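You operate a simulated robot arm through the tools that you are given. There is no shell and no other tool. Be economical: measure what you need, move in short steps, check, and stop when the job is done.

Carry out the task below with a simulated robot arm. There is one attempt and no reset: what you move stays moved.

## Task
Put the black box that says "pads" from the top of the white cabinet on the top of the steel workbench. Then open the right drawer, fetch the yellow pad and set it in the inside of the right drawer, then shut the drawer. Then stack the green drink can from the grey bench on top of the pink drink can. The order counts. Set down upright: black box.

The check looks at the end state, three seconds after you hand in, the way a careful person would. Anything else that was tipped, shoved, dropped, spilled or broken makes it a failure.

## Robot
A 7-joint arm with a two-finger parallel gripper on a trunk, on a base that drives. Base frame: it is fixed to the floor where the robot stands at the start and does not move with it; the origin is under the middle of the robot, x ahead of it, y to its left, z up. Units: m, degrees, N and s.
With the tool pointing down near the work surface it reaches from about 0.22 to 0.7 m from the robot's upright axis, wherever it stands. Its first joint turns from -166.0 to 166.0 degrees. Places, roughly: drink can [-4, -6.75, 0.75]; inside of the right drawer [0.5, -0.5, 0.7]; right drawer [0.4, -0.5, 0.7]; top of the steel workbench [-2, 0.9, 0.9]; yellow pad [-3.5, -3, 0.75]. Payload 3.43 kg.
Tool frame: the origin (TCP) lies between the finger pads and is the grasp point; the fingertips stand 0.03 m ahead of it; z points along the fingers, y is the line along which they close. The gripper opens to 0.094 m. The fingers are 0.028 m wide and 0.01 m thick; the gripper's body (0.05 by 0.096 m) begins 0.055 m behind the TCP.
Orientation is told as [roll, pitch, yaw] about the base's x, y, z axes, in that order, counted from this pose: with the fingers straight down and closing along the base's y, the tool's x points along the base's -x, its y along +y and its z along -z.

## Interface
- The arm moves only by the tool step_arm. Its argument "rows" is a list of rows, each an object (a shift or turn left out is 0, a gripper value left out holds the last) with "delta_rot": the turn, a rotation vector about the base's x, y, z in degrees, a list of three; "delta_pos": the shift along the base's x, y, z in m, a list of three; "claw": the opening, from 0 (shut) to 1 (fully open). In form: [{"delta_rot": [wx, wy, wz], "delta_pos": [x, y, z], "claw": claw}, ...]. A call has 1 to 10 rows; each row is the pose to reach, as a shift and turn from the pose commanded when the call began. Each row takes 0.2 s and may step no farther than 0.05 m and 8.6 degrees from the row before; otherwise, or with a gripper value out of range, the whole call is refused. A pose out of reach is approached as far as the arm can. The call stops where the force on the tool passes 40 N (or 10 N more than at its start, if that is more) or the arm is blocked; 0.2 s more then pass. The fingers move at their own pace (about 0.108 m/s each) and stop on an object; they squeeze with about 23 N. The grip force told is the motor's: it shows also when the fingers shut on nothing. Time passes only in rows, and 0.2 s behind the last, so rows that repeat a pose let the fingers close. It gives the time, the measured TCP pose, the force on the tool (base axes), the opening and the grip force at its end, in the units of the frame above (readings bear some noise), with the torque about the TCP (base axes, N m) and any sound that the robot's microphone picked up, and new pictures: "pictures" is both (left out), scene, wrist or none.
- Cameras (640 x 400 px; columns grow to the right, rows downward): "scene" is now at [0.2306, -0.4357, 1.2021]; the picture's right is [0.00, -0.17, 0.99], its down [-0.36, 0.92, 0.16] and it looks along [-0.93, -0.36, -0.06] (base axes); focal length 214 px, centre (320, 200). "wrist" rides on the gripper at [0.076, 0.014, -0.103] in the tool frame; the picture's right is [-0.18, 0.98, 0.00], its down [-0.75, -0.14, -0.64] and it looks along [-0.63, -0.12, 0.77] (tool axes); focal length 243 px, centre (320, 200). There is no depth. A picture from a camera that has moved, and an enlarged one, comes with that camera's place and axes in the base frame and with its lens.
- lift_body(by): slides the trunk up (or, below 0, down) by that many m; the arm and the scene camera ride with it, the base frame stays. It gives what a move gives, with no picture.
- roll_base(legs): drives the robot by 1 to 6 legs, each [ahead, left, turn to the left] in m, m and degrees, along the robot's own axes; the way and the turn of a leg run together, so that a leg with both is an arc; at most 1.5 m and 180 degrees a leg. The arm and the cameras ride along, it lands a little off, and it stops where it bumps. It gives what a move gives, and a new picture of the scene camera.
- turn_head(pan, tilt): turns the head with the scene camera to pan (to the left, within 80 degrees either way) and tilt (down, from -29 to 69), counted from straight ahead of the robot. It gives what a move gives, and a new picture of the scene camera.
- inspect(camera, box): a new picture of the part [left, top, right, bottom] of that camera's present view, enlarged. It takes no simulated time.
- hand_in(): hands the job in; it is judged then, once.

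Work in short steps. Places have to be worked out from the pictures, the camera data and where the tool is seen: move nearer, look again, correct. Check each grasp and each placing, and mend what went wrong. You have 165 turns and 260 pictures in all, those below and enlarged ones among them. Open the gripper and draw the arm clear of the work before you hand the job in, unless the task says otherwise.

The tools are called as a command line: name --argument value ..., lists and objects as JSON in quotes. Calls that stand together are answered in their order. step_arm: Moves the arm, as the interface text tells. Its arguments: {"type":"object","properties":{"rows":{"type":"array"},"pictures":{"type":"string","enum":["both","scene","wrist","none"]}},"required":["rows"]} The other tools are called the same way: lift_body (by) slides the trunk up or down; roll_base (legs) drives the base; turn_head (pan, tilt) turns the head that bears the scene camera; inspect (camera, box) takes an enlarged picture of a part of a camera's view; hand_in () hands the job in.

At the start:

```text
clock: 0.0
tool_pos: [0.2223, -0.3822, 1.0826]
tool_rot: [0.1, 0.1, -0.1]
force: [0.4, 0.1, -0.4]
ft_torque: [0.03, 0.03, 0.01]
gripper_width: 0.0938
grasp_force: 0.1
trunk travel left (down, up): [-0.2, 0.39]
robot x, y, heading: [0.0018, 0.0008, 0.3]
head pan, tilt: [-80.2, 68.8]
```

scene: 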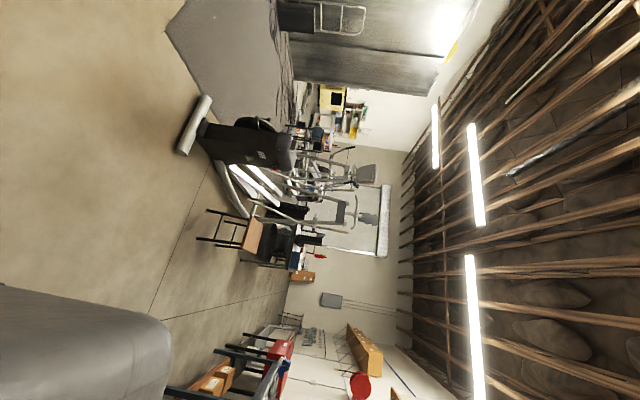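
wrist: 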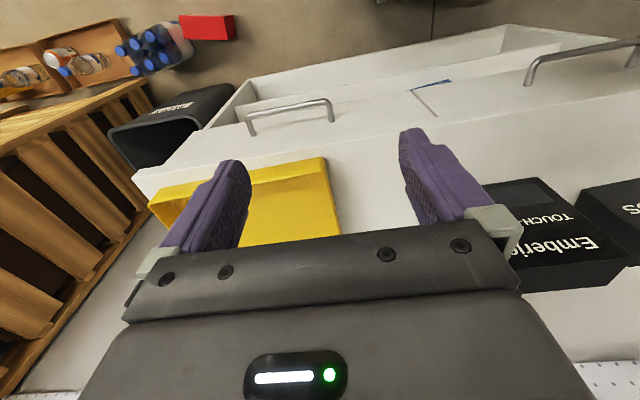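

I'll first point the head ahead and down to see the cabinet.

turn_head --pan 0 --tilt 35

```text
clock: 1.5
tool_pos: [0.2215, -0.3804, 1.0814]
tool_rot: [-0.1, 0.0, 0.1]
force: [0.8, 0.0, 0.5]
ft_torque: [0.01, 0.02, -0.01]
gripper_width: 0.0939
grasp_force: 0.0
trunk travel left (down, up): [-0.2, 0.39]
robot x, y, heading: [-0.0017, 0.0005, 0.1]
head pan, tilt: [0.0, 35.0]
camera scene: at [0.2742, -0.3807, 1.1236], right [0.0, -1.0, 0.0], down [-0.82, 0.0, 0.57], along [-0.57, 0.0, -0.82], focal length 214 px, centre (320, 200)
```

scene: 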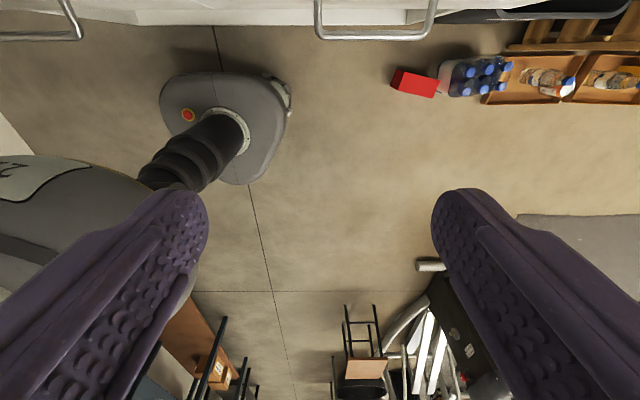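

The scene camera evidently rides on the tool. I tilt it up toward +x to see the cabinet top upright.

turn_head --pan 0 --tilt -29

turn_head --pan 70 --tilt -10

```text
clock: 2.9
tool_pos: [0.223, -0.382, 1.0827]
tool_rot: [0.0, 0.0, 0.0]
force: [0.0, 0.2, -1.1]
ft_torque: [-0.02, -0.03, 0.01]
gripper_width: 0.0939
grasp_force: 0.0
trunk travel left (down, up): [-0.2, 0.39]
robot x, y, heading: [0.0002, -0.0008, -0.1]
head pan, tilt: [0.0, -28.6]
camera scene: at [0.3704, -0.3806, 1.1446], right [0.0, -1.0, 0.0], down [-0.88, 0.0, -0.48], along [0.48, 0.0, -0.88], focal length 214 px, centre (320, 200)
```

scene: 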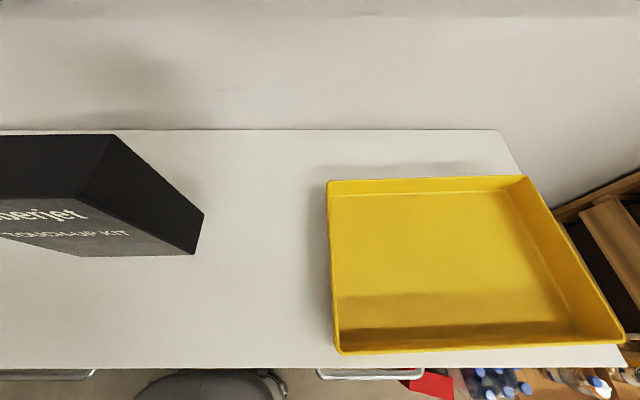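

```text
clock: 4.3
tool_pos: [0.2223, -0.3817, 1.0828]
tool_rot: [0.1, -0.1, 0.0]
force: [0.2, -0.5, 0.3]
ft_torque: [-0.03, -0.02, 0.05]
gripper_width: 0.0941
grasp_force: 0.1
trunk travel left (down, up): [-0.2, 0.39]
robot x, y, heading: [0.0044, 0.0005, 0.0]
head pan, tilt: [70.0, -10.0]
camera scene: at [0.3457, -0.3015, 1.1828], right [0.0, -0.34, -0.94], down [-0.98, 0.16, -0.06], along [0.17, 0.93, -0.34], focal length 214 px, centre (320, 200)
```

scene: 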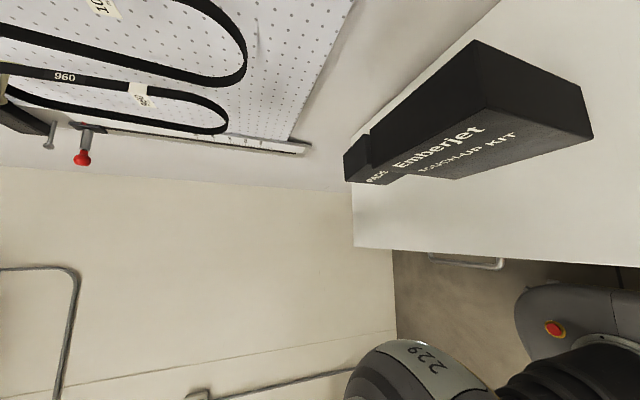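

The white cabinet top is near z≈0.84; the PADS box is left of the Emberjet box. I zoom in on it.

inspect --camera "scene" --box '[320, 100, 480, 200]'

lift_body --by 0.1

step_arm --rows '[{"delta_pos": [0.02, 0.05, 0]}, {"delta_pos": [0.03, 0.1, 0]}, {"delta_pos": [0.04, 0.15, 0]}, {"delta_pos": [0.05, 0.2, 0]}, {"delta_pos": [0.05, 0.25, 0]}, {"delta_pos": [0.05, 0.3, 0]}, {"delta_pos": [0.05, 0.35, 0]}, {"delta_pos": [0.05, 0.4, 0]}, {"delta_pos": [0.05, 0.44, 0]}]' --pictures "both"

```text
4.00 times, centred on (400, 150) of scene
camera zoom: at [0.3457, -0.3015, 1.1828], right [0.0, -0.34, -0.94], down [-0.98, 0.16, -0.06], along [0.17, 0.93, -0.34], focal length 858 px, centre (0, 400)
```

zoom: 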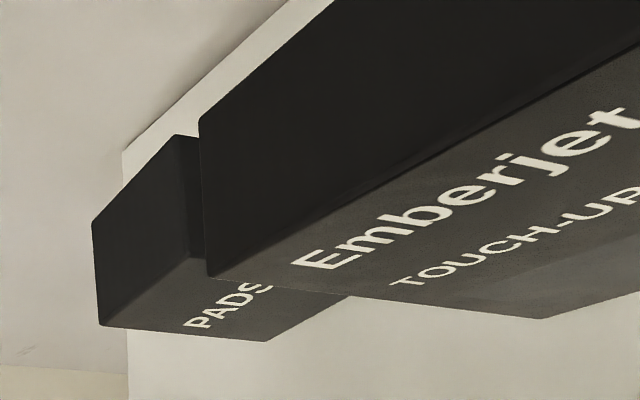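

```text
clock: 5.6
tool_pos: [0.2226, -0.382, 1.1832]
tool_rot: [0.0, -0.1, 0.0]
force: [0.4, 0.1, -0.5]
ft_torque: [-0.02, 0.01, -0.03]
gripper_width: 0.094
grasp_force: 0.1
trunk travel left (down, up): [-0.3, 0.29]
robot x, y, heading: [-0.001, -0.0025, -0.2]
head pan, tilt: [70.0, -10.0]
```

```text
refused: row 1 steps farther than a row can; nothing moved
```

A row was slightly too long; I resend with shorter steps.

step_arm --rows '[{"delta_pos": [0.015, 0.045, 0]}, {"delta_pos": [0.03, 0.09, 0]}, {"delta_pos": [0.045, 0.135, 0]}, {"delta_pos": [0.05, 0.18, 0]}, {"delta_pos": [0.05, 0.225, 0]}, {"delta_pos": [0.05, 0.27, 0]}, {"delta_pos": [0.05, 0.315, 0]}, {"delta_pos": [0.05, 0.36, 0]}, {"delta_pos": [0.05, 0.4, 0]}, {"delta_pos": [0.05, 0.44, 0]}]' --pictures "wrist"

turn_head --pan 0 --tilt -20

```text
clock: 7.8
tool_pos: [0.2781, 0.0596, 1.1825]
tool_rot: [-0.2, 0.1, -0.1]
force: [0.4, -0.1, 0.0]
ft_torque: [-0.01, -0.05, 0.0]
gripper_width: 0.094
grasp_force: 0.0
out of reach, approached as far as the arm can: row 7, 8, 9, 10
trunk travel left (down, up): [-0.3, 0.29]
robot x, y, heading: [-0.0035, -0.0003, -0.1]
head pan, tilt: [70.0, -10.0]
camera wrist: at [0.202, 0.0741, 1.2866], right [0.19, 0.98, 0.0], down [0.76, -0.14, 0.64], along [0.63, -0.12, -0.77], focal length 243 px, centre (320, 200)
```

wrist: 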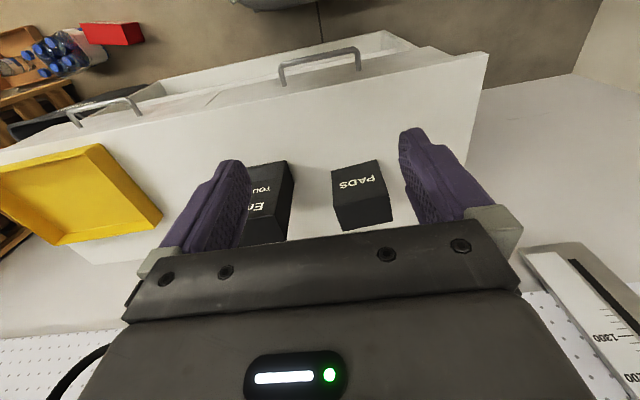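

```text
clock: 9.2
tool_pos: [0.2786, 0.0584, 1.1832]
tool_rot: [0.0, 0.2, 0.0]
force: [0.4, -0.3, -0.3]
ft_torque: [-0.03, -0.01, 0.04]
gripper_width: 0.0941
grasp_force: 0.0
trunk travel left (down, up): [-0.3, 0.29]
robot x, y, heading: [-0.0011, -0.0004, 0.1]
head pan, tilt: [0.0, -20.0]
camera scene: at [0.4163, 0.0593, 1.236], right [0.0, -1.0, 0.0], down [-0.94, 0.0, -0.34], along [0.34, 0.0, -0.94], focal length 214 px, centre (320, 200)
```

scene: 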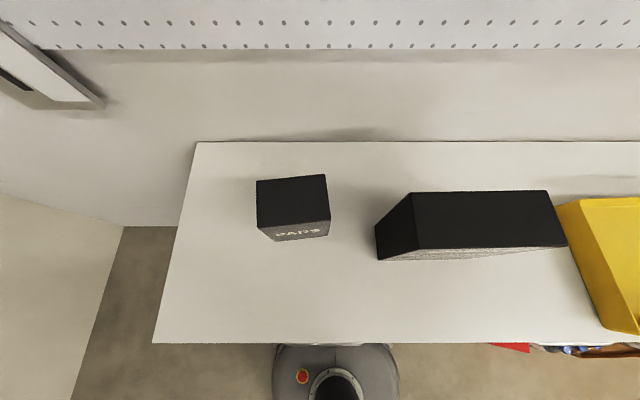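

PADS box: front face about x≈0.48, y 0.05–0.147, table z≈0.85, top ≈0.96, about 0.07 deep, turned ~4.6°. I turn the gripper to close along the box's depth while moving above it.

step_arm --rows '[{"delta_pos": [0.024, 0.004, 0], "delta_rot": [0, 0, -8.5]}, {"delta_pos": [0.048, 0.008, 0], "delta_rot": [0, 0, -17]}, {"delta_pos": [0.072, 0.012, 0], "delta_rot": [0, 0, -25.5]}, {"delta_pos": [0.096, 0.016, 0], "delta_rot": [0, 0, -34]}, {"delta_pos": [0.12, 0.02, 0], "delta_rot": [0, 0, -42.5]}, {"delta_pos": [0.144, 0.024, 0], "delta_rot": [0, 0, -51]}, {"delta_pos": [0.168, 0.028, 0], "delta_rot": [0, 0, -59.5]}, {"delta_pos": [0.192, 0.032, 0], "delta_rot": [0, 0, -68]}, {"delta_pos": [0.216, 0.036, 0], "delta_rot": [0, 0, -76.5]}, {"delta_pos": [0.238, 0.04, 0], "delta_rot": [0, 0, -85]}]' --pictures "both"

```text
clock: 11.4
tool_pos: [0.5164, 0.1006, 1.185]
tool_rot: [0.0, 0.0, -85.2]
force: [0.5, 0.3, 0.5]
ft_torque: [0.01, 0.01, -0.01]
gripper_width: 0.0938
grasp_force: 0.1
trunk travel left (down, up): [-0.3, 0.29]
robot x, y, heading: [-0.003, -0.0017, 0.1]
head pan, tilt: [0.0, -20.0]
camera scene: at [0.5265, -0.0378, 1.237], right [-1.0, -0.09, 0.0], down [-0.08, 0.94, -0.34], along [0.03, -0.34, -0.94], focal length 214 px, centre (320, 200)
camera wrist: at [0.5237, 0.1772, 1.2872], right [0.99, -0.1, 0.0], down [-0.08, -0.76, 0.64], along [-0.06, -0.64, -0.77], focal length 243 px, centre (320, 200)
```

scene: 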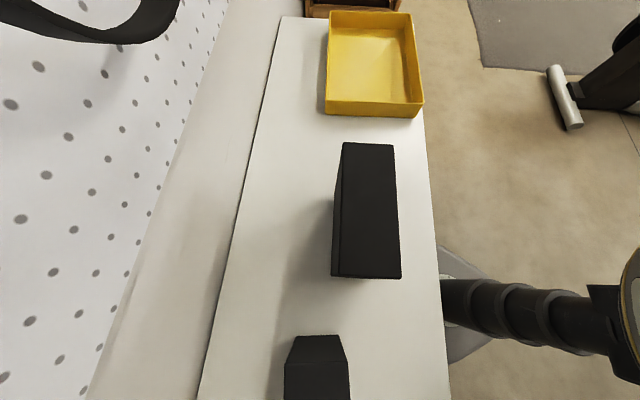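
wrist: 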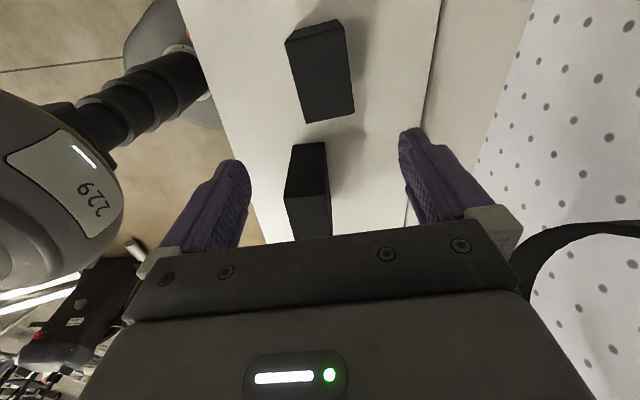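

The fingers straddle the box line in x. I tilt the head to view the box directly and refine.

turn_head --pan 0 --tilt 30

```text
clock: 12.6
tool_pos: [0.5164, 0.0999, 1.1836]
tool_rot: [0.0, 0.0, -84.9]
force: [0.7, -0.5, -0.1]
ft_torque: [0.01, 0.01, 0.0]
gripper_width: 0.0936
grasp_force: 0.1
trunk travel left (down, up): [-0.3, 0.29]
robot x, y, heading: [0.001, 0.0002, -0.0]
head pan, tilt: [0.0, 30.0]
camera scene: at [0.5193, 0.0389, 1.2228], right [-1.0, -0.09, 0.0], down [-0.08, 0.86, 0.5], along [-0.04, 0.5, -0.87], focal length 214 px, centre (320, 200)
```

scene: 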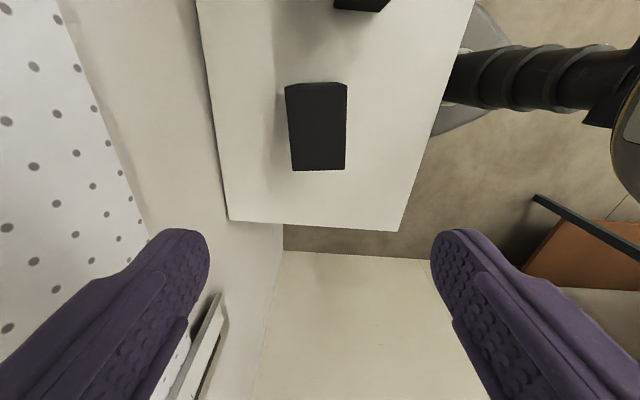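

Box centre ≈(0.518, 0.101), yaw ≈6.5°, 0.067 deep. I descend straddling it, in two calls.

step_arm --rows '[{"delta_pos": [0.002, 0.001, -0.04], "delta_rot": [0, 0, 1.5]}, {"delta_pos": [0.002, 0.001, -0.08], "delta_rot": [0, 0, 1.5]}, {"delta_pos": [0.002, 0.001, -0.12], "delta_rot": [0, 0, 1.5]}, {"delta_pos": [0.002, 0.001, -0.16], "delta_rot": [0, 0, 1.5]}, {"delta_pos": [0.002, 0.001, -0.18], "delta_rot": [0, 0, 1.5]}]' --pictures "both"

```text
clock: 13.8
tool_pos: [0.517, 0.1006, 1.0044]
tool_rot: [0.0, 0.1, -83.5]
force: [0.8, -0.1, 0.1]
ft_torque: [0.0, 0.04, 0.01]
gripper_width: 0.094
grasp_force: 0.0
trunk travel left (down, up): [-0.3, 0.29]
robot x, y, heading: [0.0005, 0.0026, 0.1]
head pan, tilt: [0.0, 30.0]
camera scene: at [0.5215, 0.0413, 1.0419], right [-0.99, -0.11, 0.0], down [-0.1, 0.86, 0.5], along [-0.06, 0.5, -0.87], focal length 214 px, centre (320, 200)
camera wrist: at [0.5212, 0.1791, 1.1064], right [1.0, -0.07, 0.0], down [-0.05, -0.76, 0.64], along [-0.05, -0.64, -0.77], focal length 243 px, centre (320, 200)
```

scene: 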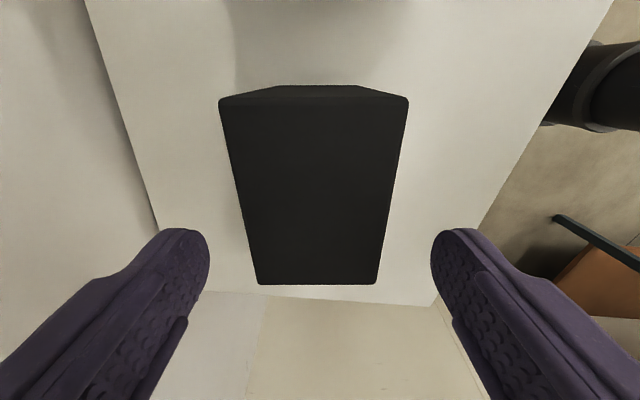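
wrist: 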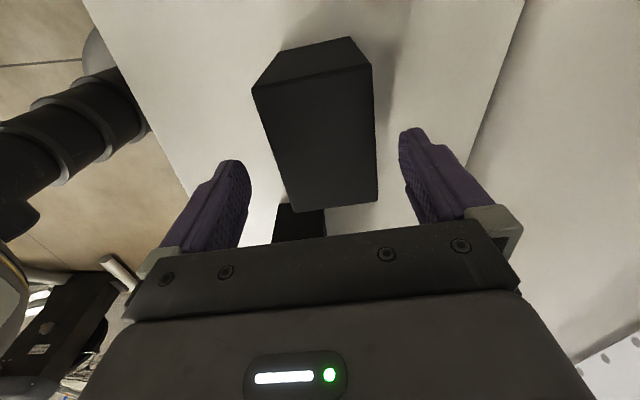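

Well centred. I descend to TCP z≈0.925 and close.

step_arm --rows '[{"delta_pos": [0, -0.003, -0.04]}, {"delta_pos": [0, -0.003, -0.078]}, {"delta_pos": [0, -0.003, -0.078], "claw": 0}, {"delta_pos": [0, -0.003, -0.078], "claw": 0}, {"delta_pos": [0, -0.003, -0.078], "claw": 0}, {"delta_pos": [0, -0.003, -0.078], "claw": 0}]' --pictures "scene"

step_arm --rows '[{"delta_pos": [0, 0, 0.03], "claw": 0}, {"delta_pos": [0, 0, 0.07], "claw": 0}, {"delta_pos": [0, 0, 0.12], "claw": 0}, {"delta_pos": [0, 0, 0.16], "claw": 0}]' --pictures "both"

```text
clock: 15.2
tool_pos: [0.5167, 0.0965, 0.9241]
tool_rot: [-0.1, -0.1, -83.5]
force: [-0.1, 0.4, 0.4]
ft_torque: [-0.06, -0.01, -0.04]
gripper_width: 0.0742
grasp_force: 23.4
trunk travel left (down, up): [-0.3, 0.29]
robot x, y, heading: [0.0001, 0.0029, -0.1]
head pan, tilt: [0.0, 30.0]
camera scene: at [0.5226, 0.0367, 0.9626], right [-0.99, -0.11, 0.0], down [-0.1, 0.86, 0.5], along [-0.06, 0.5, -0.87], focal length 214 px, centre (320, 200)
```

scene: 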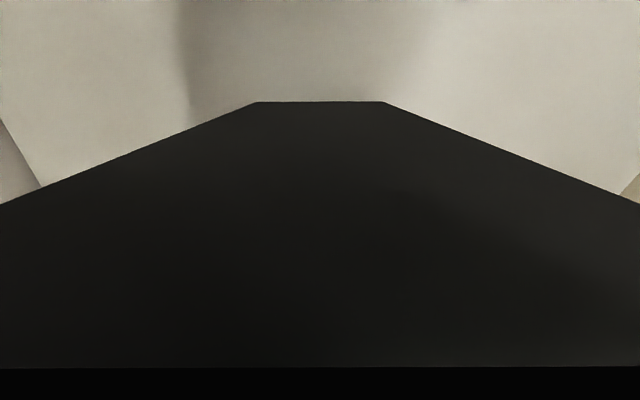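

```text
clock: 16.2
tool_pos: [0.5155, 0.0964, 1.0878]
tool_rot: [0.1, 0.0, -83.5]
force: [-0.6, 0.1, 0.5]
ft_torque: [0.01, -0.01, -0.01]
gripper_width: 0.0
grasp_force: 23.6
trunk travel left (down, up): [-0.3, 0.29]
robot x, y, heading: [-0.0004, 0.0023, 0.0]
head pan, tilt: [0.0, 30.0]
camera scene: at [0.5203, 0.0374, 1.1263], right [-0.99, -0.11, 0.0], down [-0.1, 0.86, 0.5], along [-0.06, 0.5, -0.87], focal length 214 px, centre (320, 200)
camera wrist: at [0.5202, 0.1751, 1.1909], right [1.0, -0.07, 0.0], down [-0.05, -0.76, 0.64], along [-0.05, -0.64, -0.77], focal length 243 px, centre (320, 200)
```

scene: 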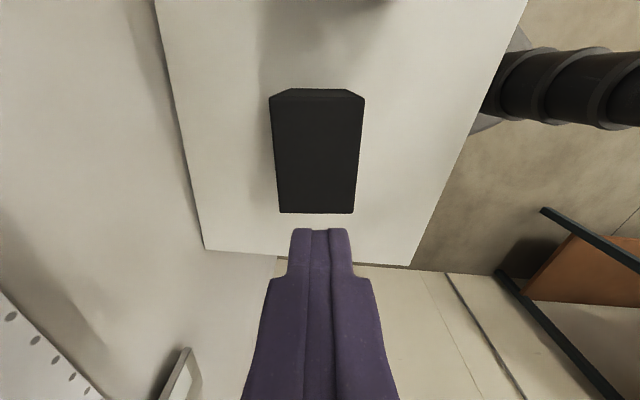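
wrist: 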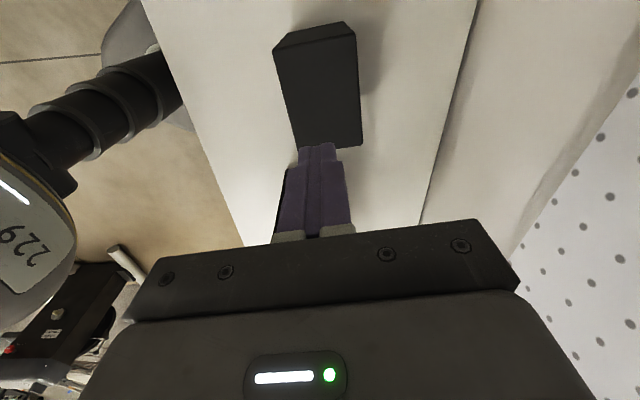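

The box slipped out and stayed put. I'll regrip deeper (TCP 0.91) and lift slowly, watching force.

step_arm --rows '[{"delta_pos": [0, 0, 0], "claw": 1}, {"delta_pos": [0, 0, 0], "claw": 1}, {"delta_pos": [0, 0, 0], "claw": 1}, {"delta_pos": [0, 0, -0.04]}, {"delta_pos": [0, 0, -0.08]}, {"delta_pos": [0, 0, -0.12]}, {"delta_pos": [0, 0, -0.16]}, {"delta_pos": [0, 0, -0.177]}, {"delta_pos": [0, 0, -0.177]}]' --pictures "none"

step_arm --rows '[{"delta_pos": [0, 0, 0], "claw": 0}, {"delta_pos": [0, 0, 0], "claw": 0}, {"delta_pos": [0, 0, 0], "claw": 0}, {"delta_pos": [0, 0, 0], "claw": 0}, {"delta_pos": [0, 0, 0], "claw": 0}, {"delta_pos": [0, 0, 0.003], "claw": 0}, {"delta_pos": [0, 0, 0.006], "claw": 0}]' --pictures "wrist"

```text
clock: 18.2
tool_pos: [0.5176, 0.0983, 0.9104]
tool_rot: [0.0, 0.0, -83.5]
force: [-0.4, 0.4, 0.0]
ft_torque: [0.0, 0.02, 0.03]
gripper_width: 0.094
grasp_force: 0.1
trunk travel left (down, up): [-0.3, 0.29]
robot x, y, heading: [0.0008, 0.0023, 0.0]
head pan, tilt: [0.0, 30.0]
```

```text
clock: 19.8
tool_pos: [0.5159, 0.0975, 0.9151]
tool_rot: [-0.1, 0.0, -83.5]
force: [-0.7, 0.8, -1.5]
ft_torque: [0.0, 0.01, -0.01]
gripper_width: 0.0742
grasp_force: 22.4
trunk travel left (down, up): [-0.3, 0.29]
robot x, y, heading: [-0.0021, -0.0009, 0.3]
head pan, tilt: [0.0, 30.0]
camera wrist: at [0.5219, 0.1749, 1.019], right [1.0, -0.07, 0.0], down [-0.05, -0.76, 0.64], along [-0.05, -0.64, -0.77], focal length 243 px, centre (320, 200)
```

wrist: 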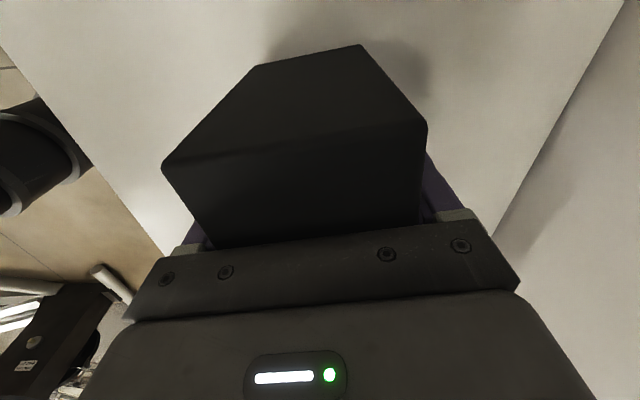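

Grip holds at 0.0742. I raise slowly by 3 cm more and look.

step_arm --rows '[{"delta_pos": [0, 0, 0.004], "claw": 0}, {"delta_pos": [0, 0, 0.008], "claw": 0}, {"delta_pos": [0, 0, 0.012], "claw": 0}, {"delta_pos": [0, 0, 0.016], "claw": 0}, {"delta_pos": [0, 0, 0.02], "claw": 0}]' --pictures "wrist"

```text
clock: 21.0
tool_pos: [0.5168, 0.0979, 0.9341]
tool_rot: [-0.1, -0.1, -83.4]
force: [-0.1, -1.1, -3.1]
ft_torque: [0.04, 0.03, -0.04]
gripper_width: 0.0742
grasp_force: 23.1
trunk travel left (down, up): [-0.3, 0.29]
robot x, y, heading: [0.0023, -0.0009, 0.0]
head pan, tilt: [0.0, 30.0]
camera wrist: at [0.5226, 0.1756, 1.0387], right [1.0, -0.07, 0.0], down [-0.05, -0.76, 0.64], along [-0.05, -0.64, -0.77], focal length 243 px, centre (320, 200)
```

wrist: 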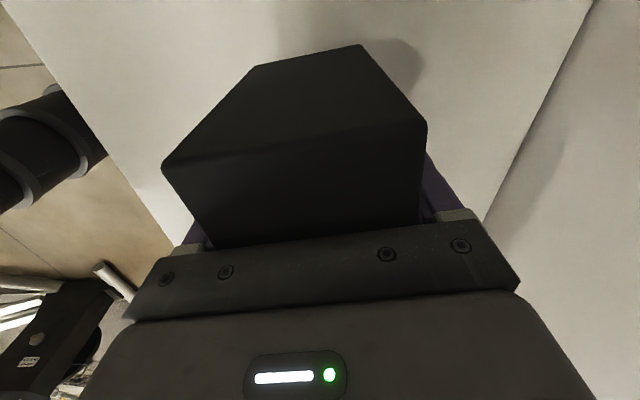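

It is lifted now (~3 N). I continue up gently.

step_arm --rows '[{"delta_pos": [0, 0, 0.008]}, {"delta_pos": [0, 0, 0.018]}, {"delta_pos": [0, 0, 0.03]}, {"delta_pos": [0, 0, 0.045]}, {"delta_pos": [0, 0, 0.06]}, {"delta_pos": [0, 0, 0.075]}, {"delta_pos": [0, 0, 0.09]}, {"delta_pos": [0, 0, 0.105]}, {"delta_pos": [0, 0, 0.12]}, {"delta_pos": [0, 0, 0.13]}]' --pictures "wrist"

```text
clock: 23.2
tool_pos: [0.5173, 0.0983, 1.0646]
tool_rot: [0.0, 0.0, -83.5]
force: [0.9, -0.6, -2.7]
ft_torque: [-0.01, -0.01, -0.03]
gripper_width: 0.0741
grasp_force: 22.8
trunk travel left (down, up): [-0.3, 0.29]
robot x, y, heading: [-0.0004, 0.005, 0.0]
head pan, tilt: [0.0, 30.0]
camera wrist: at [0.523, 0.1753, 1.1681], right [1.0, -0.07, 0.0], down [-0.05, -0.76, 0.64], along [-0.05, -0.64, -0.77], focal length 243 px, centre (320, 200)
```

wrist: 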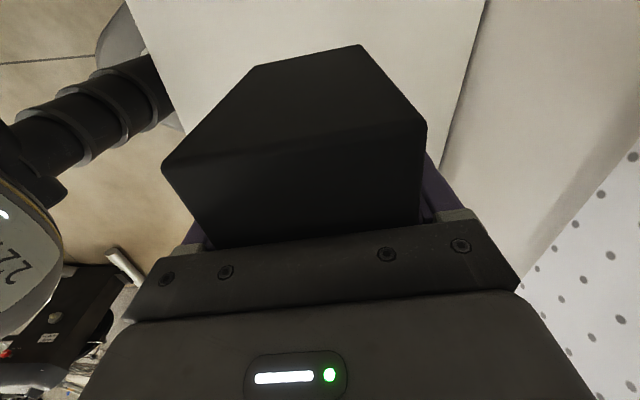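

Held well. I turn the head toward −x/+y to survey the route to the workbench.

turn_head --pan -75 --tilt 15

```text
clock: 24.7
tool_pos: [0.5187, 0.0964, 1.0644]
tool_rot: [0.1, 0.0, -83.6]
force: [0.0, 0.8, -2.8]
ft_torque: [-0.02, 0.01, -0.02]
gripper_width: 0.0742
grasp_force: 22.9
trunk travel left (down, up): [-0.3, 0.29]
robot x, y, heading: [-0.0053, -0.0016, -0.0]
head pan, tilt: [-75.0, 15.0]
camera scene: at [0.4364, 0.0032, 1.1694], right [-0.26, -0.03, 0.97], down [0.14, 0.99, 0.07], along [-0.96, 0.15, -0.25], focal length 214 px, centre (320, 200)
```

scene: 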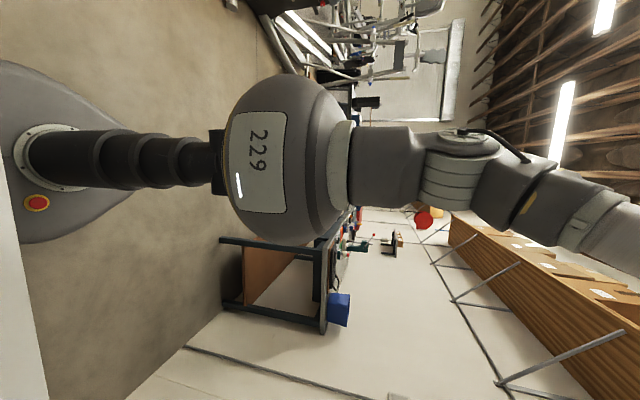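

The bench end is at x≈−0.96, front edge y≈0.6; the aisle behind the robot looks free. I back up 1.2 m straight.

roll_base --legs '[[-0.6, 0, 0], [-0.6, -0.1, 0]]'

turn_head --pan -75 --tilt 50

```text
clock: 31.1
tool_pos: [-0.6859, -0.0055, 1.0638]
tool_rot: [-0.1, 0.0, -83.1]
force: [-0.3, 0.3, -3.9]
ft_torque: [-0.01, -0.02, -0.02]
gripper_width: 0.0744
grasp_force: 22.8
trunk travel left (down, up): [-0.3, 0.29]
robot x, y, heading: [-1.2045, -0.1036, 0.5]
head pan, tilt: [-75.0, 15.0]
camera scene: at [-0.7671, -0.1001, 1.1697], right [-0.26, -0.03, 0.97], down [0.13, 0.99, 0.07], along [-0.96, 0.15, -0.25], focal length 214 px, centre (320, 200)
```

scene: 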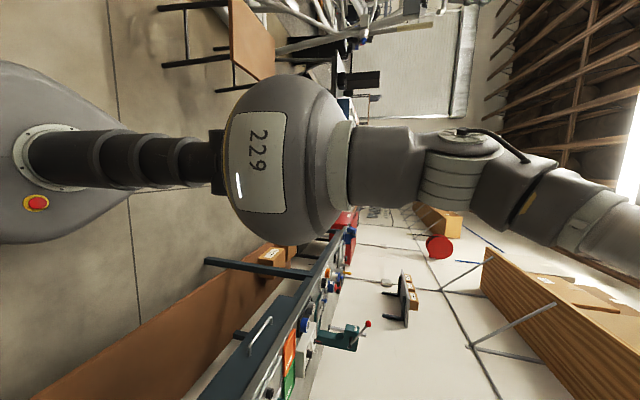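

```text
clock: 32.1
tool_pos: [-0.6846, -0.0056, 1.0646]
tool_rot: [0.0, 0.0, -83.2]
force: [-0.2, 0.5, -2.8]
ft_torque: [-0.01, 0.01, 0.0]
gripper_width: 0.0743
grasp_force: 23.3
trunk travel left (down, up): [-0.3, 0.29]
robot x, y, heading: [-1.2044, -0.1049, 0.3]
head pan, tilt: [-75.0, 50.0]
camera scene: at [-0.7574, -0.0449, 1.1737], right [-0.26, -0.03, 0.97], down [0.66, 0.73, 0.2], along [-0.71, 0.69, -0.17], focal length 214 px, centre (320, 200)
```

scene: 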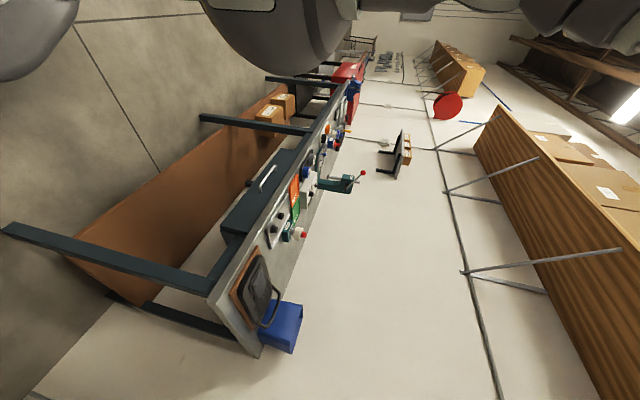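

Bench top z≈0.83 with clutter. I turn the base to face the bench, raise the trunk, and look forward over it.

roll_base --legs '[[0, -0.1, 0], [0, 0, 90]]'

lift_body --by 0.2

turn_head --pan 55 --tilt 0

```text
clock: 37.1
tool_pos: [-1.3012, 0.3129, 1.0634]
tool_rot: [0.1, 0.0, 6.6]
force: [-0.1, 0.3, -2.4]
ft_torque: [0.01, 0.04, 0.02]
gripper_width: 0.0743
grasp_force: 22.9
trunk travel left (down, up): [-0.3, 0.29]
robot x, y, heading: [-1.2015, -0.2062, 90.2]
head pan, tilt: [-75.0, 50.0]
camera scene: at [-1.2625, 0.2438, 1.1737], right [0.03, -0.26, 0.97], down [-0.72, 0.66, 0.2], along [-0.69, -0.71, -0.17], focal length 214 px, centre (320, 200)
```

scene: 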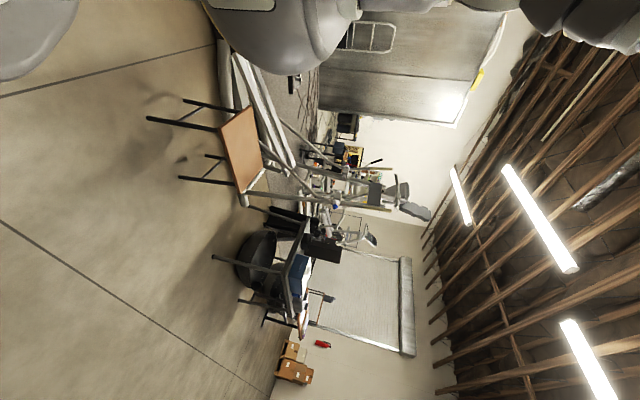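

```text
clock: 39.2
tool_pos: [-1.3018, 0.3138, 1.2641]
tool_rot: [0.0, 0.0, 6.6]
force: [-0.6, -0.5, -2.8]
ft_torque: [0.03, 0.01, -0.02]
gripper_width: 0.0738
grasp_force: 23.2
trunk travel left (down, up): [-0.5, 0.09]
robot x, y, heading: [-1.1983, -0.2003, 90.1]
head pan, tilt: [-75.0, 50.0]
```

```text
clock: 41.4
tool_pos: [-1.3, 0.3133, 1.2643]
tool_rot: [0.1, 0.0, 6.6]
force: [-0.6, -0.6, -2.5]
ft_torque: [-0.01, -0.02, -0.03]
gripper_width: 0.0744
grasp_force: 22.7
trunk travel left (down, up): [-0.5, 0.09]
robot x, y, heading: [-1.2002, -0.2044, 90.1]
head pan, tilt: [55.0, 0.0]
camera scene: at [-1.2022, 0.4, 1.3419], right [0.07, -0.57, -0.82], down [-0.99, -0.12, 0.0], along [-0.09, 0.81, -0.57], focal length 214 px, centre (320, 200)
```

scene: 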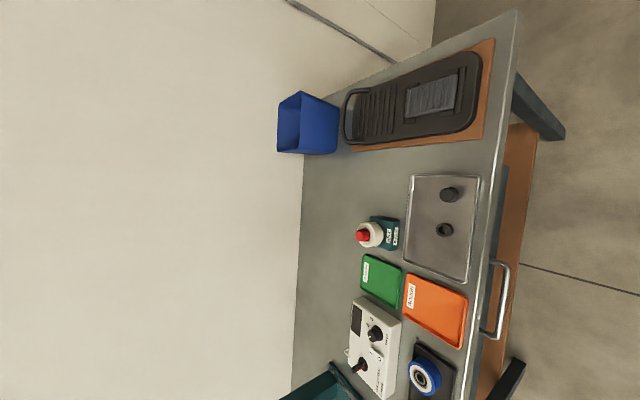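

A free spot lies at about x∈[−1.28,−1.10], y∈[0.74,1.1] on the bench. I drive ahead 0.44 m so it is within reach.

roll_base --legs '[[0.44, 0, 0]]'

turn_head --pan 30 --tilt 0

```text
clock: 44.0
tool_pos: [-1.3033, 0.7564, 1.2636]
tool_rot: [-0.1, 0.0, 6.6]
force: [0.7, -0.6, -4.2]
ft_torque: [-0.03, 0.01, 0.0]
gripper_width: 0.0743
grasp_force: 22.8
trunk travel left (down, up): [-0.5, 0.09]
robot x, y, heading: [-1.2054, 0.2377, 90.3]
head pan, tilt: [55.0, 0.0]
camera scene: at [-1.2037, 0.8424, 1.3415], right [0.07, -0.57, -0.82], down [-0.99, -0.12, 0.0], along [-0.09, 0.81, -0.57], focal length 214 px, centre (320, 200)
```

scene: 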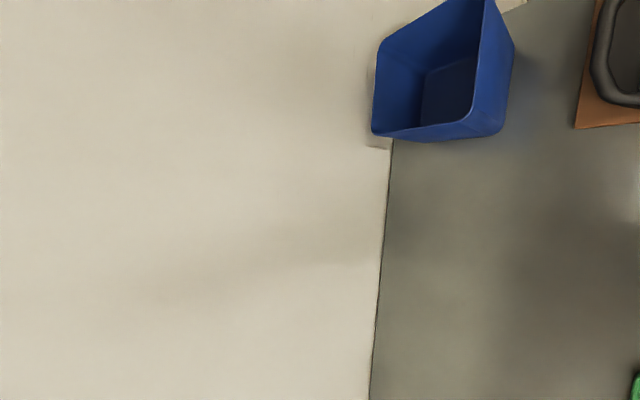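

```text
clock: 44.9
tool_pos: [-1.3028, 0.7534, 1.2646]
tool_rot: [0.0, 0.0, 6.5]
force: [-0.1, -1.1, -2.7]
ft_torque: [0.0, -0.01, 0.01]
gripper_width: 0.0745
grasp_force: 23.4
trunk travel left (down, up): [-0.5, 0.09]
robot x, y, heading: [-1.207, 0.2335, 90.1]
head pan, tilt: [30.0, 0.0]
camera scene: at [-1.2003, 0.8132, 1.3156], right [0.1, -0.86, -0.5], down [-0.99, -0.12, 0.0], along [-0.06, 0.5, -0.87], focal length 214 px, centre (320, 200)
```

scene: 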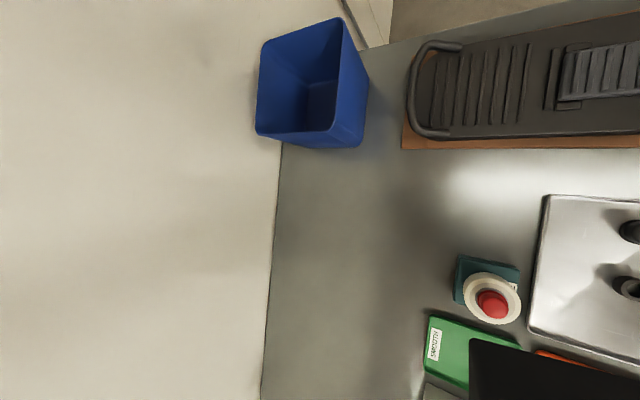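

Triangulating, bench top z≈0.885; target spot (−1.20, 0.885). I shift the arm there at height.

step_arm --rows '[{"delta_pos": [0.008, 0.01, 0]}, {"delta_pos": [0.022, 0.028, 0]}, {"delta_pos": [0.036, 0.046, 0]}, {"delta_pos": [0.05, 0.064, 0]}, {"delta_pos": [0.064, 0.082, 0]}, {"delta_pos": [0.078, 0.1, 0]}, {"delta_pos": [0.09, 0.118, 0]}, {"delta_pos": [0.102, 0.131, 0]}]' --pictures "none"

step_arm --rows '[{"delta_pos": [0, 0, -0.015]}, {"delta_pos": [0, 0, -0.04]}, {"delta_pos": [0, 0, -0.065]}, {"delta_pos": [0, 0, -0.09]}, {"delta_pos": [0, 0, -0.115]}, {"delta_pos": [0, 0, -0.14]}, {"delta_pos": [0, 0, -0.165]}, {"delta_pos": [0, 0, -0.19]}, {"delta_pos": [0, 0, -0.215]}, {"delta_pos": [0, 0, -0.23]}]' --pictures "both"

```text
clock: 46.7
tool_pos: [-1.2011, 0.8875, 1.2646]
tool_rot: [0.0, 0.1, 6.7]
force: [0.1, 0.5, -3.0]
ft_torque: [0.0, 0.01, -0.03]
gripper_width: 0.0743
grasp_force: 22.9
trunk travel left (down, up): [-0.5, 0.09]
robot x, y, heading: [-1.2045, 0.2353, 90.1]
head pan, tilt: [30.0, 0.0]
```

```text
clock: 48.9
tool_pos: [-1.1994, 0.8867, 1.0337]
tool_rot: [0.0, -0.1, 6.5]
force: [-0.4, 0.4, -3.1]
ft_torque: [0.0, -0.01, 0.0]
gripper_width: 0.0742
grasp_force: 23.4
trunk travel left (down, up): [-0.5, 0.09]
robot x, y, heading: [-1.2, 0.2388, 90.1]
head pan, tilt: [30.0, 0.0]
camera scene: at [-1.098, 0.9461, 1.0847], right [0.1, -0.86, -0.5], down [-0.99, -0.12, 0.0], along [-0.06, 0.5, -0.87], focal length 214 px, centre (320, 200)
camera wrist: at [-1.278, 0.8933, 1.1368], right [0.07, 1.0, 0.0], down [0.77, -0.05, 0.64], along [0.64, -0.05, -0.77], focal length 243 px, centre (320, 200)
```

scene: 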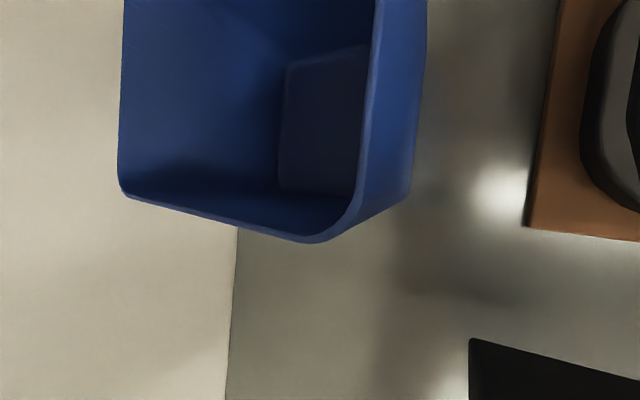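
wrist: 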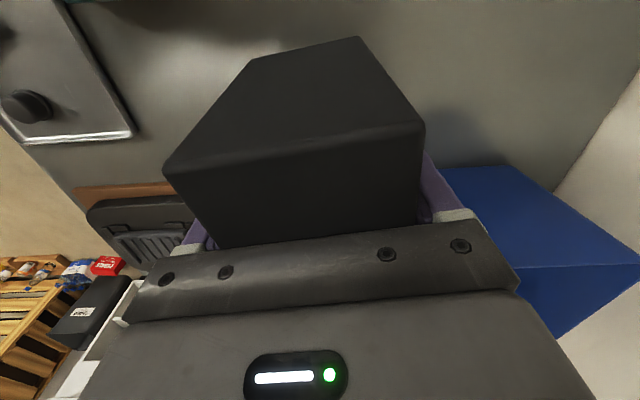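

Clear all round. I lower on, slowly near contact.

step_arm --rows '[{"delta_pos": [0, 0, -0.015]}, {"delta_pos": [0, 0, -0.03]}, {"delta_pos": [0, 0, -0.045]}, {"delta_pos": [0, 0, -0.06]}, {"delta_pos": [0, 0, -0.066]}, {"delta_pos": [0, 0, -0.07]}, {"delta_pos": [0, 0, -0.074]}, {"delta_pos": [0, 0, -0.078]}]' --pictures "wrist"

```text
clock: 50.7
tool_pos: [-1.2002, 0.8851, 0.959]
tool_rot: [0.2, -0.2, 6.7]
force: [-1.8, -7.4, 14.9]
ft_torque: [1.89, -2.18, -0.73]
gripper_width: 0.0744
grasp_force: 23.0
trunk travel left (down, up): [-0.5, 0.09]
robot x, y, heading: [-1.2058, 0.2353, 90.2]
head pan, tilt: [30.0, 0.0]
camera wrist: at [-1.2786, 0.8897, 1.0624], right [0.07, 1.0, 0.0], down [0.76, -0.06, 0.64], along [0.64, -0.04, -0.77], focal length 243 px, centre (320, 200)
```

wrist: 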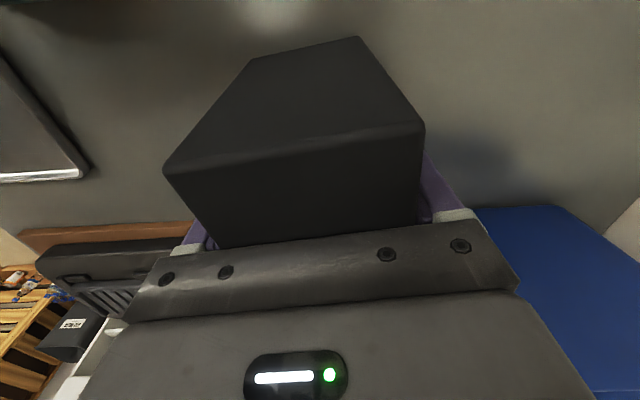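

The torque indicates contact at about (+0.14,+0.12) from the TCP — the head is touching the blue bin, not the box touching down. I back up at once and view.

step_arm --rows '[{"delta_pos": [0, 0, 0.01]}, {"delta_pos": [0, 0, 0.025]}, {"delta_pos": [0, 0, 0.045]}, {"delta_pos": [0, 0, 0.065]}, {"delta_pos": [0, 0, 0.085]}, {"delta_pos": [0, 0, 0.105]}, {"delta_pos": [0, 0, 0.125]}]' --pictures "both"

```text
clock: 52.3
tool_pos: [-1.2011, 0.8859, 1.0816]
tool_rot: [-0.2, 0.0, 6.7]
force: [0.4, 0.1, -3.3]
ft_torque: [0.04, -0.03, 0.04]
gripper_width: 0.0741
grasp_force: 23.1
trunk travel left (down, up): [-0.5, 0.09]
robot x, y, heading: [-1.205, 0.2399, 90.1]
head pan, tilt: [30.0, 0.0]
camera scene: at [-1.0994, 0.9442, 1.1328], right [0.1, -0.86, -0.5], down [-0.99, -0.12, 0.0], along [-0.06, 0.5, -0.87], focal length 214 px, centre (320, 200)
camera wrist: at [-1.2794, 0.8914, 1.1849], right [0.07, 1.0, 0.0], down [0.76, -0.05, 0.64], along [0.64, -0.05, -0.77], focal length 243 px, centre (320, 200)
```

scene: 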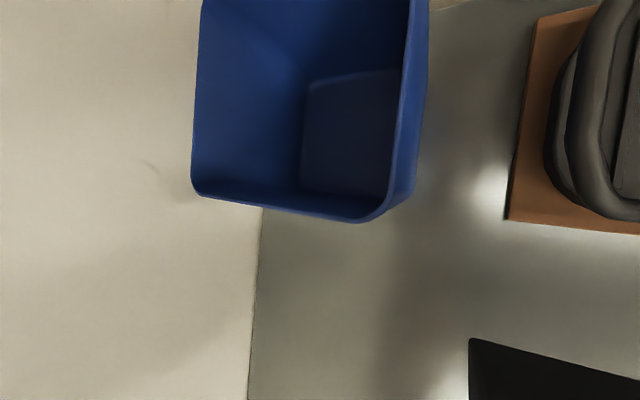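
wrist: 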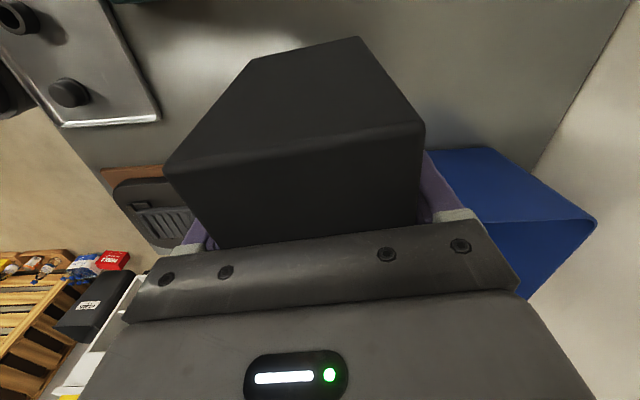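

The bin hasn't moved. I pan the head away from the bin and shift the target to (−1.215, 0.85).

turn_head --pan -40 --tilt 0

step_arm --rows '[{"delta_pos": [-0.005, -0.015, 0]}, {"delta_pos": [-0.015, -0.034, 0]}, {"delta_pos": [-0.015, -0.034, -0.02]}, {"delta_pos": [-0.015, -0.034, -0.045]}, {"delta_pos": [-0.015, -0.034, -0.07]}, {"delta_pos": [-0.015, -0.034, -0.09]}, {"delta_pos": [-0.015, -0.034, -0.105]}]' --pictures "both"

```text
clock: 53.7
tool_pos: [-1.2026, 0.8874, 1.081]
tool_rot: [-0.1, -0.1, 6.6]
force: [0.1, 0.5, -3.6]
ft_torque: [-0.03, 0.0, 0.01]
gripper_width: 0.0745
grasp_force: 22.9
trunk travel left (down, up): [-0.5, 0.09]
robot x, y, heading: [-1.2032, 0.2372, 90.0]
head pan, tilt: [-40.0, 0.0]
camera scene: at [-1.0873, 0.8426, 1.1415], right [0.09, -0.76, 0.64], down [-0.99, -0.12, 0.0], along [0.07, -0.64, -0.77], focal length 214 px, centre (320, 200)
```

scene: 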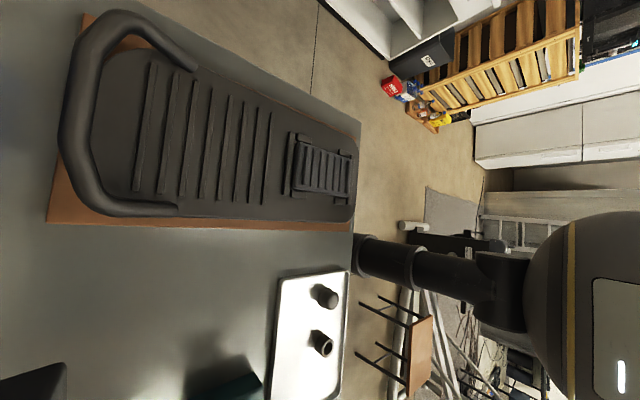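

```text
clock: 55.3
tool_pos: [-1.2147, 0.8533, 0.9743]
tool_rot: [-0.1, 0.0, 6.7]
force: [-0.5, 0.3, -2.4]
ft_torque: [0.03, -0.02, 0.0]
gripper_width: 0.0745
grasp_force: 23.3
trunk travel left (down, up): [-0.5, 0.09]
robot x, y, heading: [-1.2036, 0.2364, 90.3]
head pan, tilt: [-40.0, 0.0]
camera scene: at [-1.1006, 0.8086, 1.035], right [0.09, -0.76, 0.64], down [-0.99, -0.12, 0.0], along [0.07, -0.64, -0.77], focal length 214 px, centre (320, 200)
camera wrist: at [-1.2926, 0.8579, 1.0781], right [0.07, 1.0, 0.0], down [0.76, -0.05, 0.64], along [0.64, -0.05, -0.77], focal length 243 px, centre (320, 200)
```

scene: 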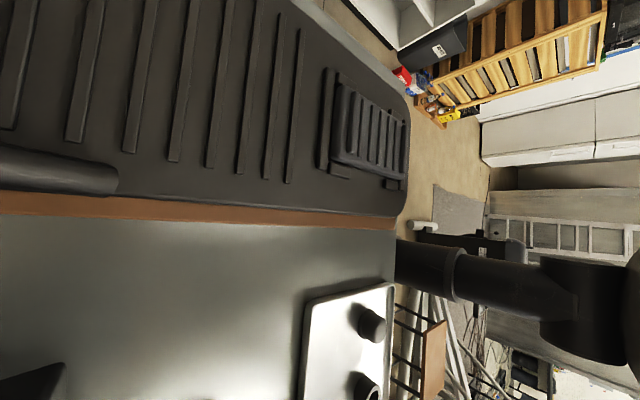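
wrist: 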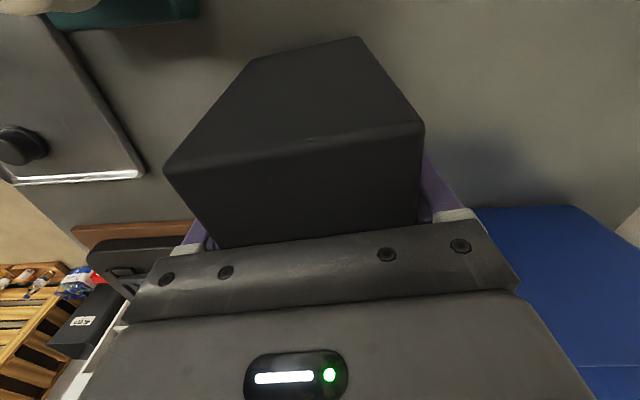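

Clearances look fine. I lower slowly with small steps until touchdown.

step_arm --rows '[{"delta_pos": [0, 0, -0.01]}, {"delta_pos": [0, 0, -0.016]}, {"delta_pos": [0, 0, -0.02]}, {"delta_pos": [0, 0, -0.024]}, {"delta_pos": [0, 0, -0.028]}, {"delta_pos": [0, 0, -0.031]}]' --pictures "wrist"

```text
clock: 56.7
tool_pos: [-1.2159, 0.8522, 0.9473]
tool_rot: [0.2, 0.0, 6.7]
force: [-4.9, 0.7, 26.4]
ft_torque: [-0.4, -0.05, -0.17]
gripper_width: 0.0742
grasp_force: 23.1
trunk travel left (down, up): [-0.5, 0.09]
robot x, y, heading: [-1.2064, 0.2343, 90.6]
head pan, tilt: [-40.0, 0.0]
camera wrist: at [-1.2938, 0.8571, 1.0508], right [0.07, 1.0, 0.0], down [0.76, -0.05, 0.64], along [0.64, -0.04, -0.77], focal length 243 px, centre (320, 200)
```

wrist: 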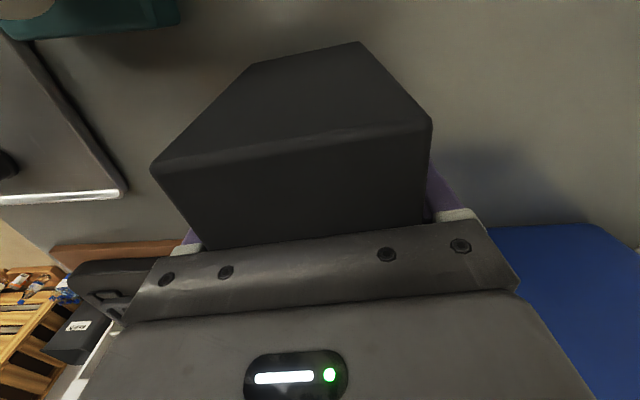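

Touchdown at z≈0.947 with force centred. I ease up slightly, open, and retreat.

step_arm --rows '[{"delta_pos": [0, 0, 0.003]}, {"delta_pos": [0, 0, 0.003], "claw": 1}, {"delta_pos": [0, 0, 0.003], "claw": 1}, {"delta_pos": [0, 0, 0.003], "claw": 1}, {"delta_pos": [0, 0, 0.02]}, {"delta_pos": [0, 0, 0.05]}, {"delta_pos": [0, 0, 0.09]}, {"delta_pos": [0, 0, 0.13]}, {"delta_pos": [0, 0, 0.17]}]' --pictures "wrist"

turn_head --pan 0 --tilt 25

```text
clock: 58.7
tool_pos: [-1.2165, 0.8507, 1.116]
tool_rot: [0.0, 0.0, 6.7]
force: [0.3, 0.1, -0.5]
ft_torque: [0.02, 0.01, 0.02]
gripper_width: 0.0937
grasp_force: 0.0
trunk travel left (down, up): [-0.5, 0.09]
robot x, y, heading: [-1.2037, 0.2366, 90.2]
head pan, tilt: [-40.0, 0.0]
camera wrist: at [-1.2936, 0.857, 1.2209], right [0.07, 1.0, 0.0], down [0.76, -0.05, 0.64], along [0.64, -0.04, -0.77], focal length 243 px, centre (320, 200)
```

wrist: 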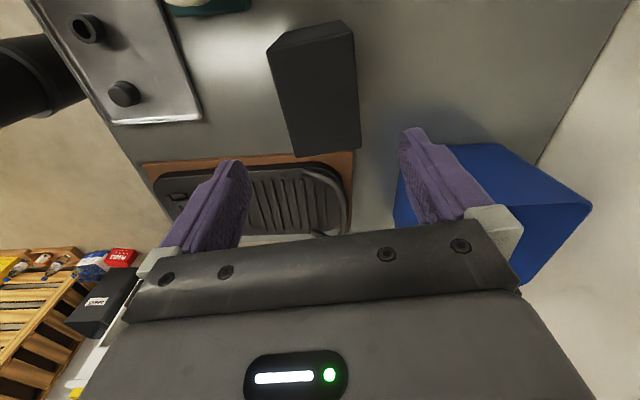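

```text
clock: 59.8
tool_pos: [-1.2159, 0.8528, 1.1168]
tool_rot: [0.0, 0.1, 6.6]
force: [0.5, -0.3, 0.8]
ft_torque: [-0.01, -0.01, 0.03]
gripper_width: 0.0942
grasp_force: 0.1
trunk travel left (down, up): [-0.5, 0.09]
robot x, y, heading: [-1.2062, 0.2375, 90.1]
head pan, tilt: [0.0, 25.0]
camera scene: at [-1.1482, 0.8615, 1.1539], right [0.12, -0.99, 0.0], down [-0.9, -0.1, 0.42], along [-0.42, -0.05, -0.91], focal length 214 px, centre (320, 200)
```

scene: 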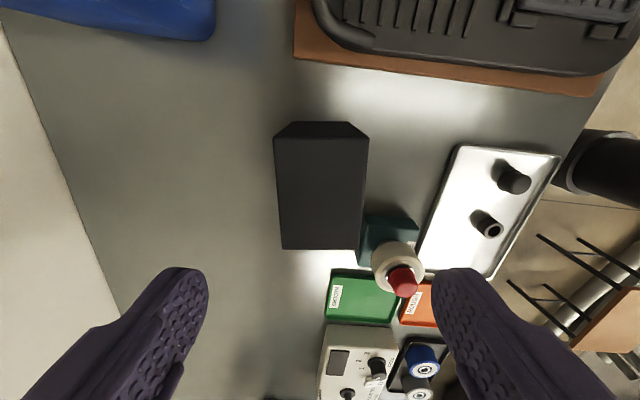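

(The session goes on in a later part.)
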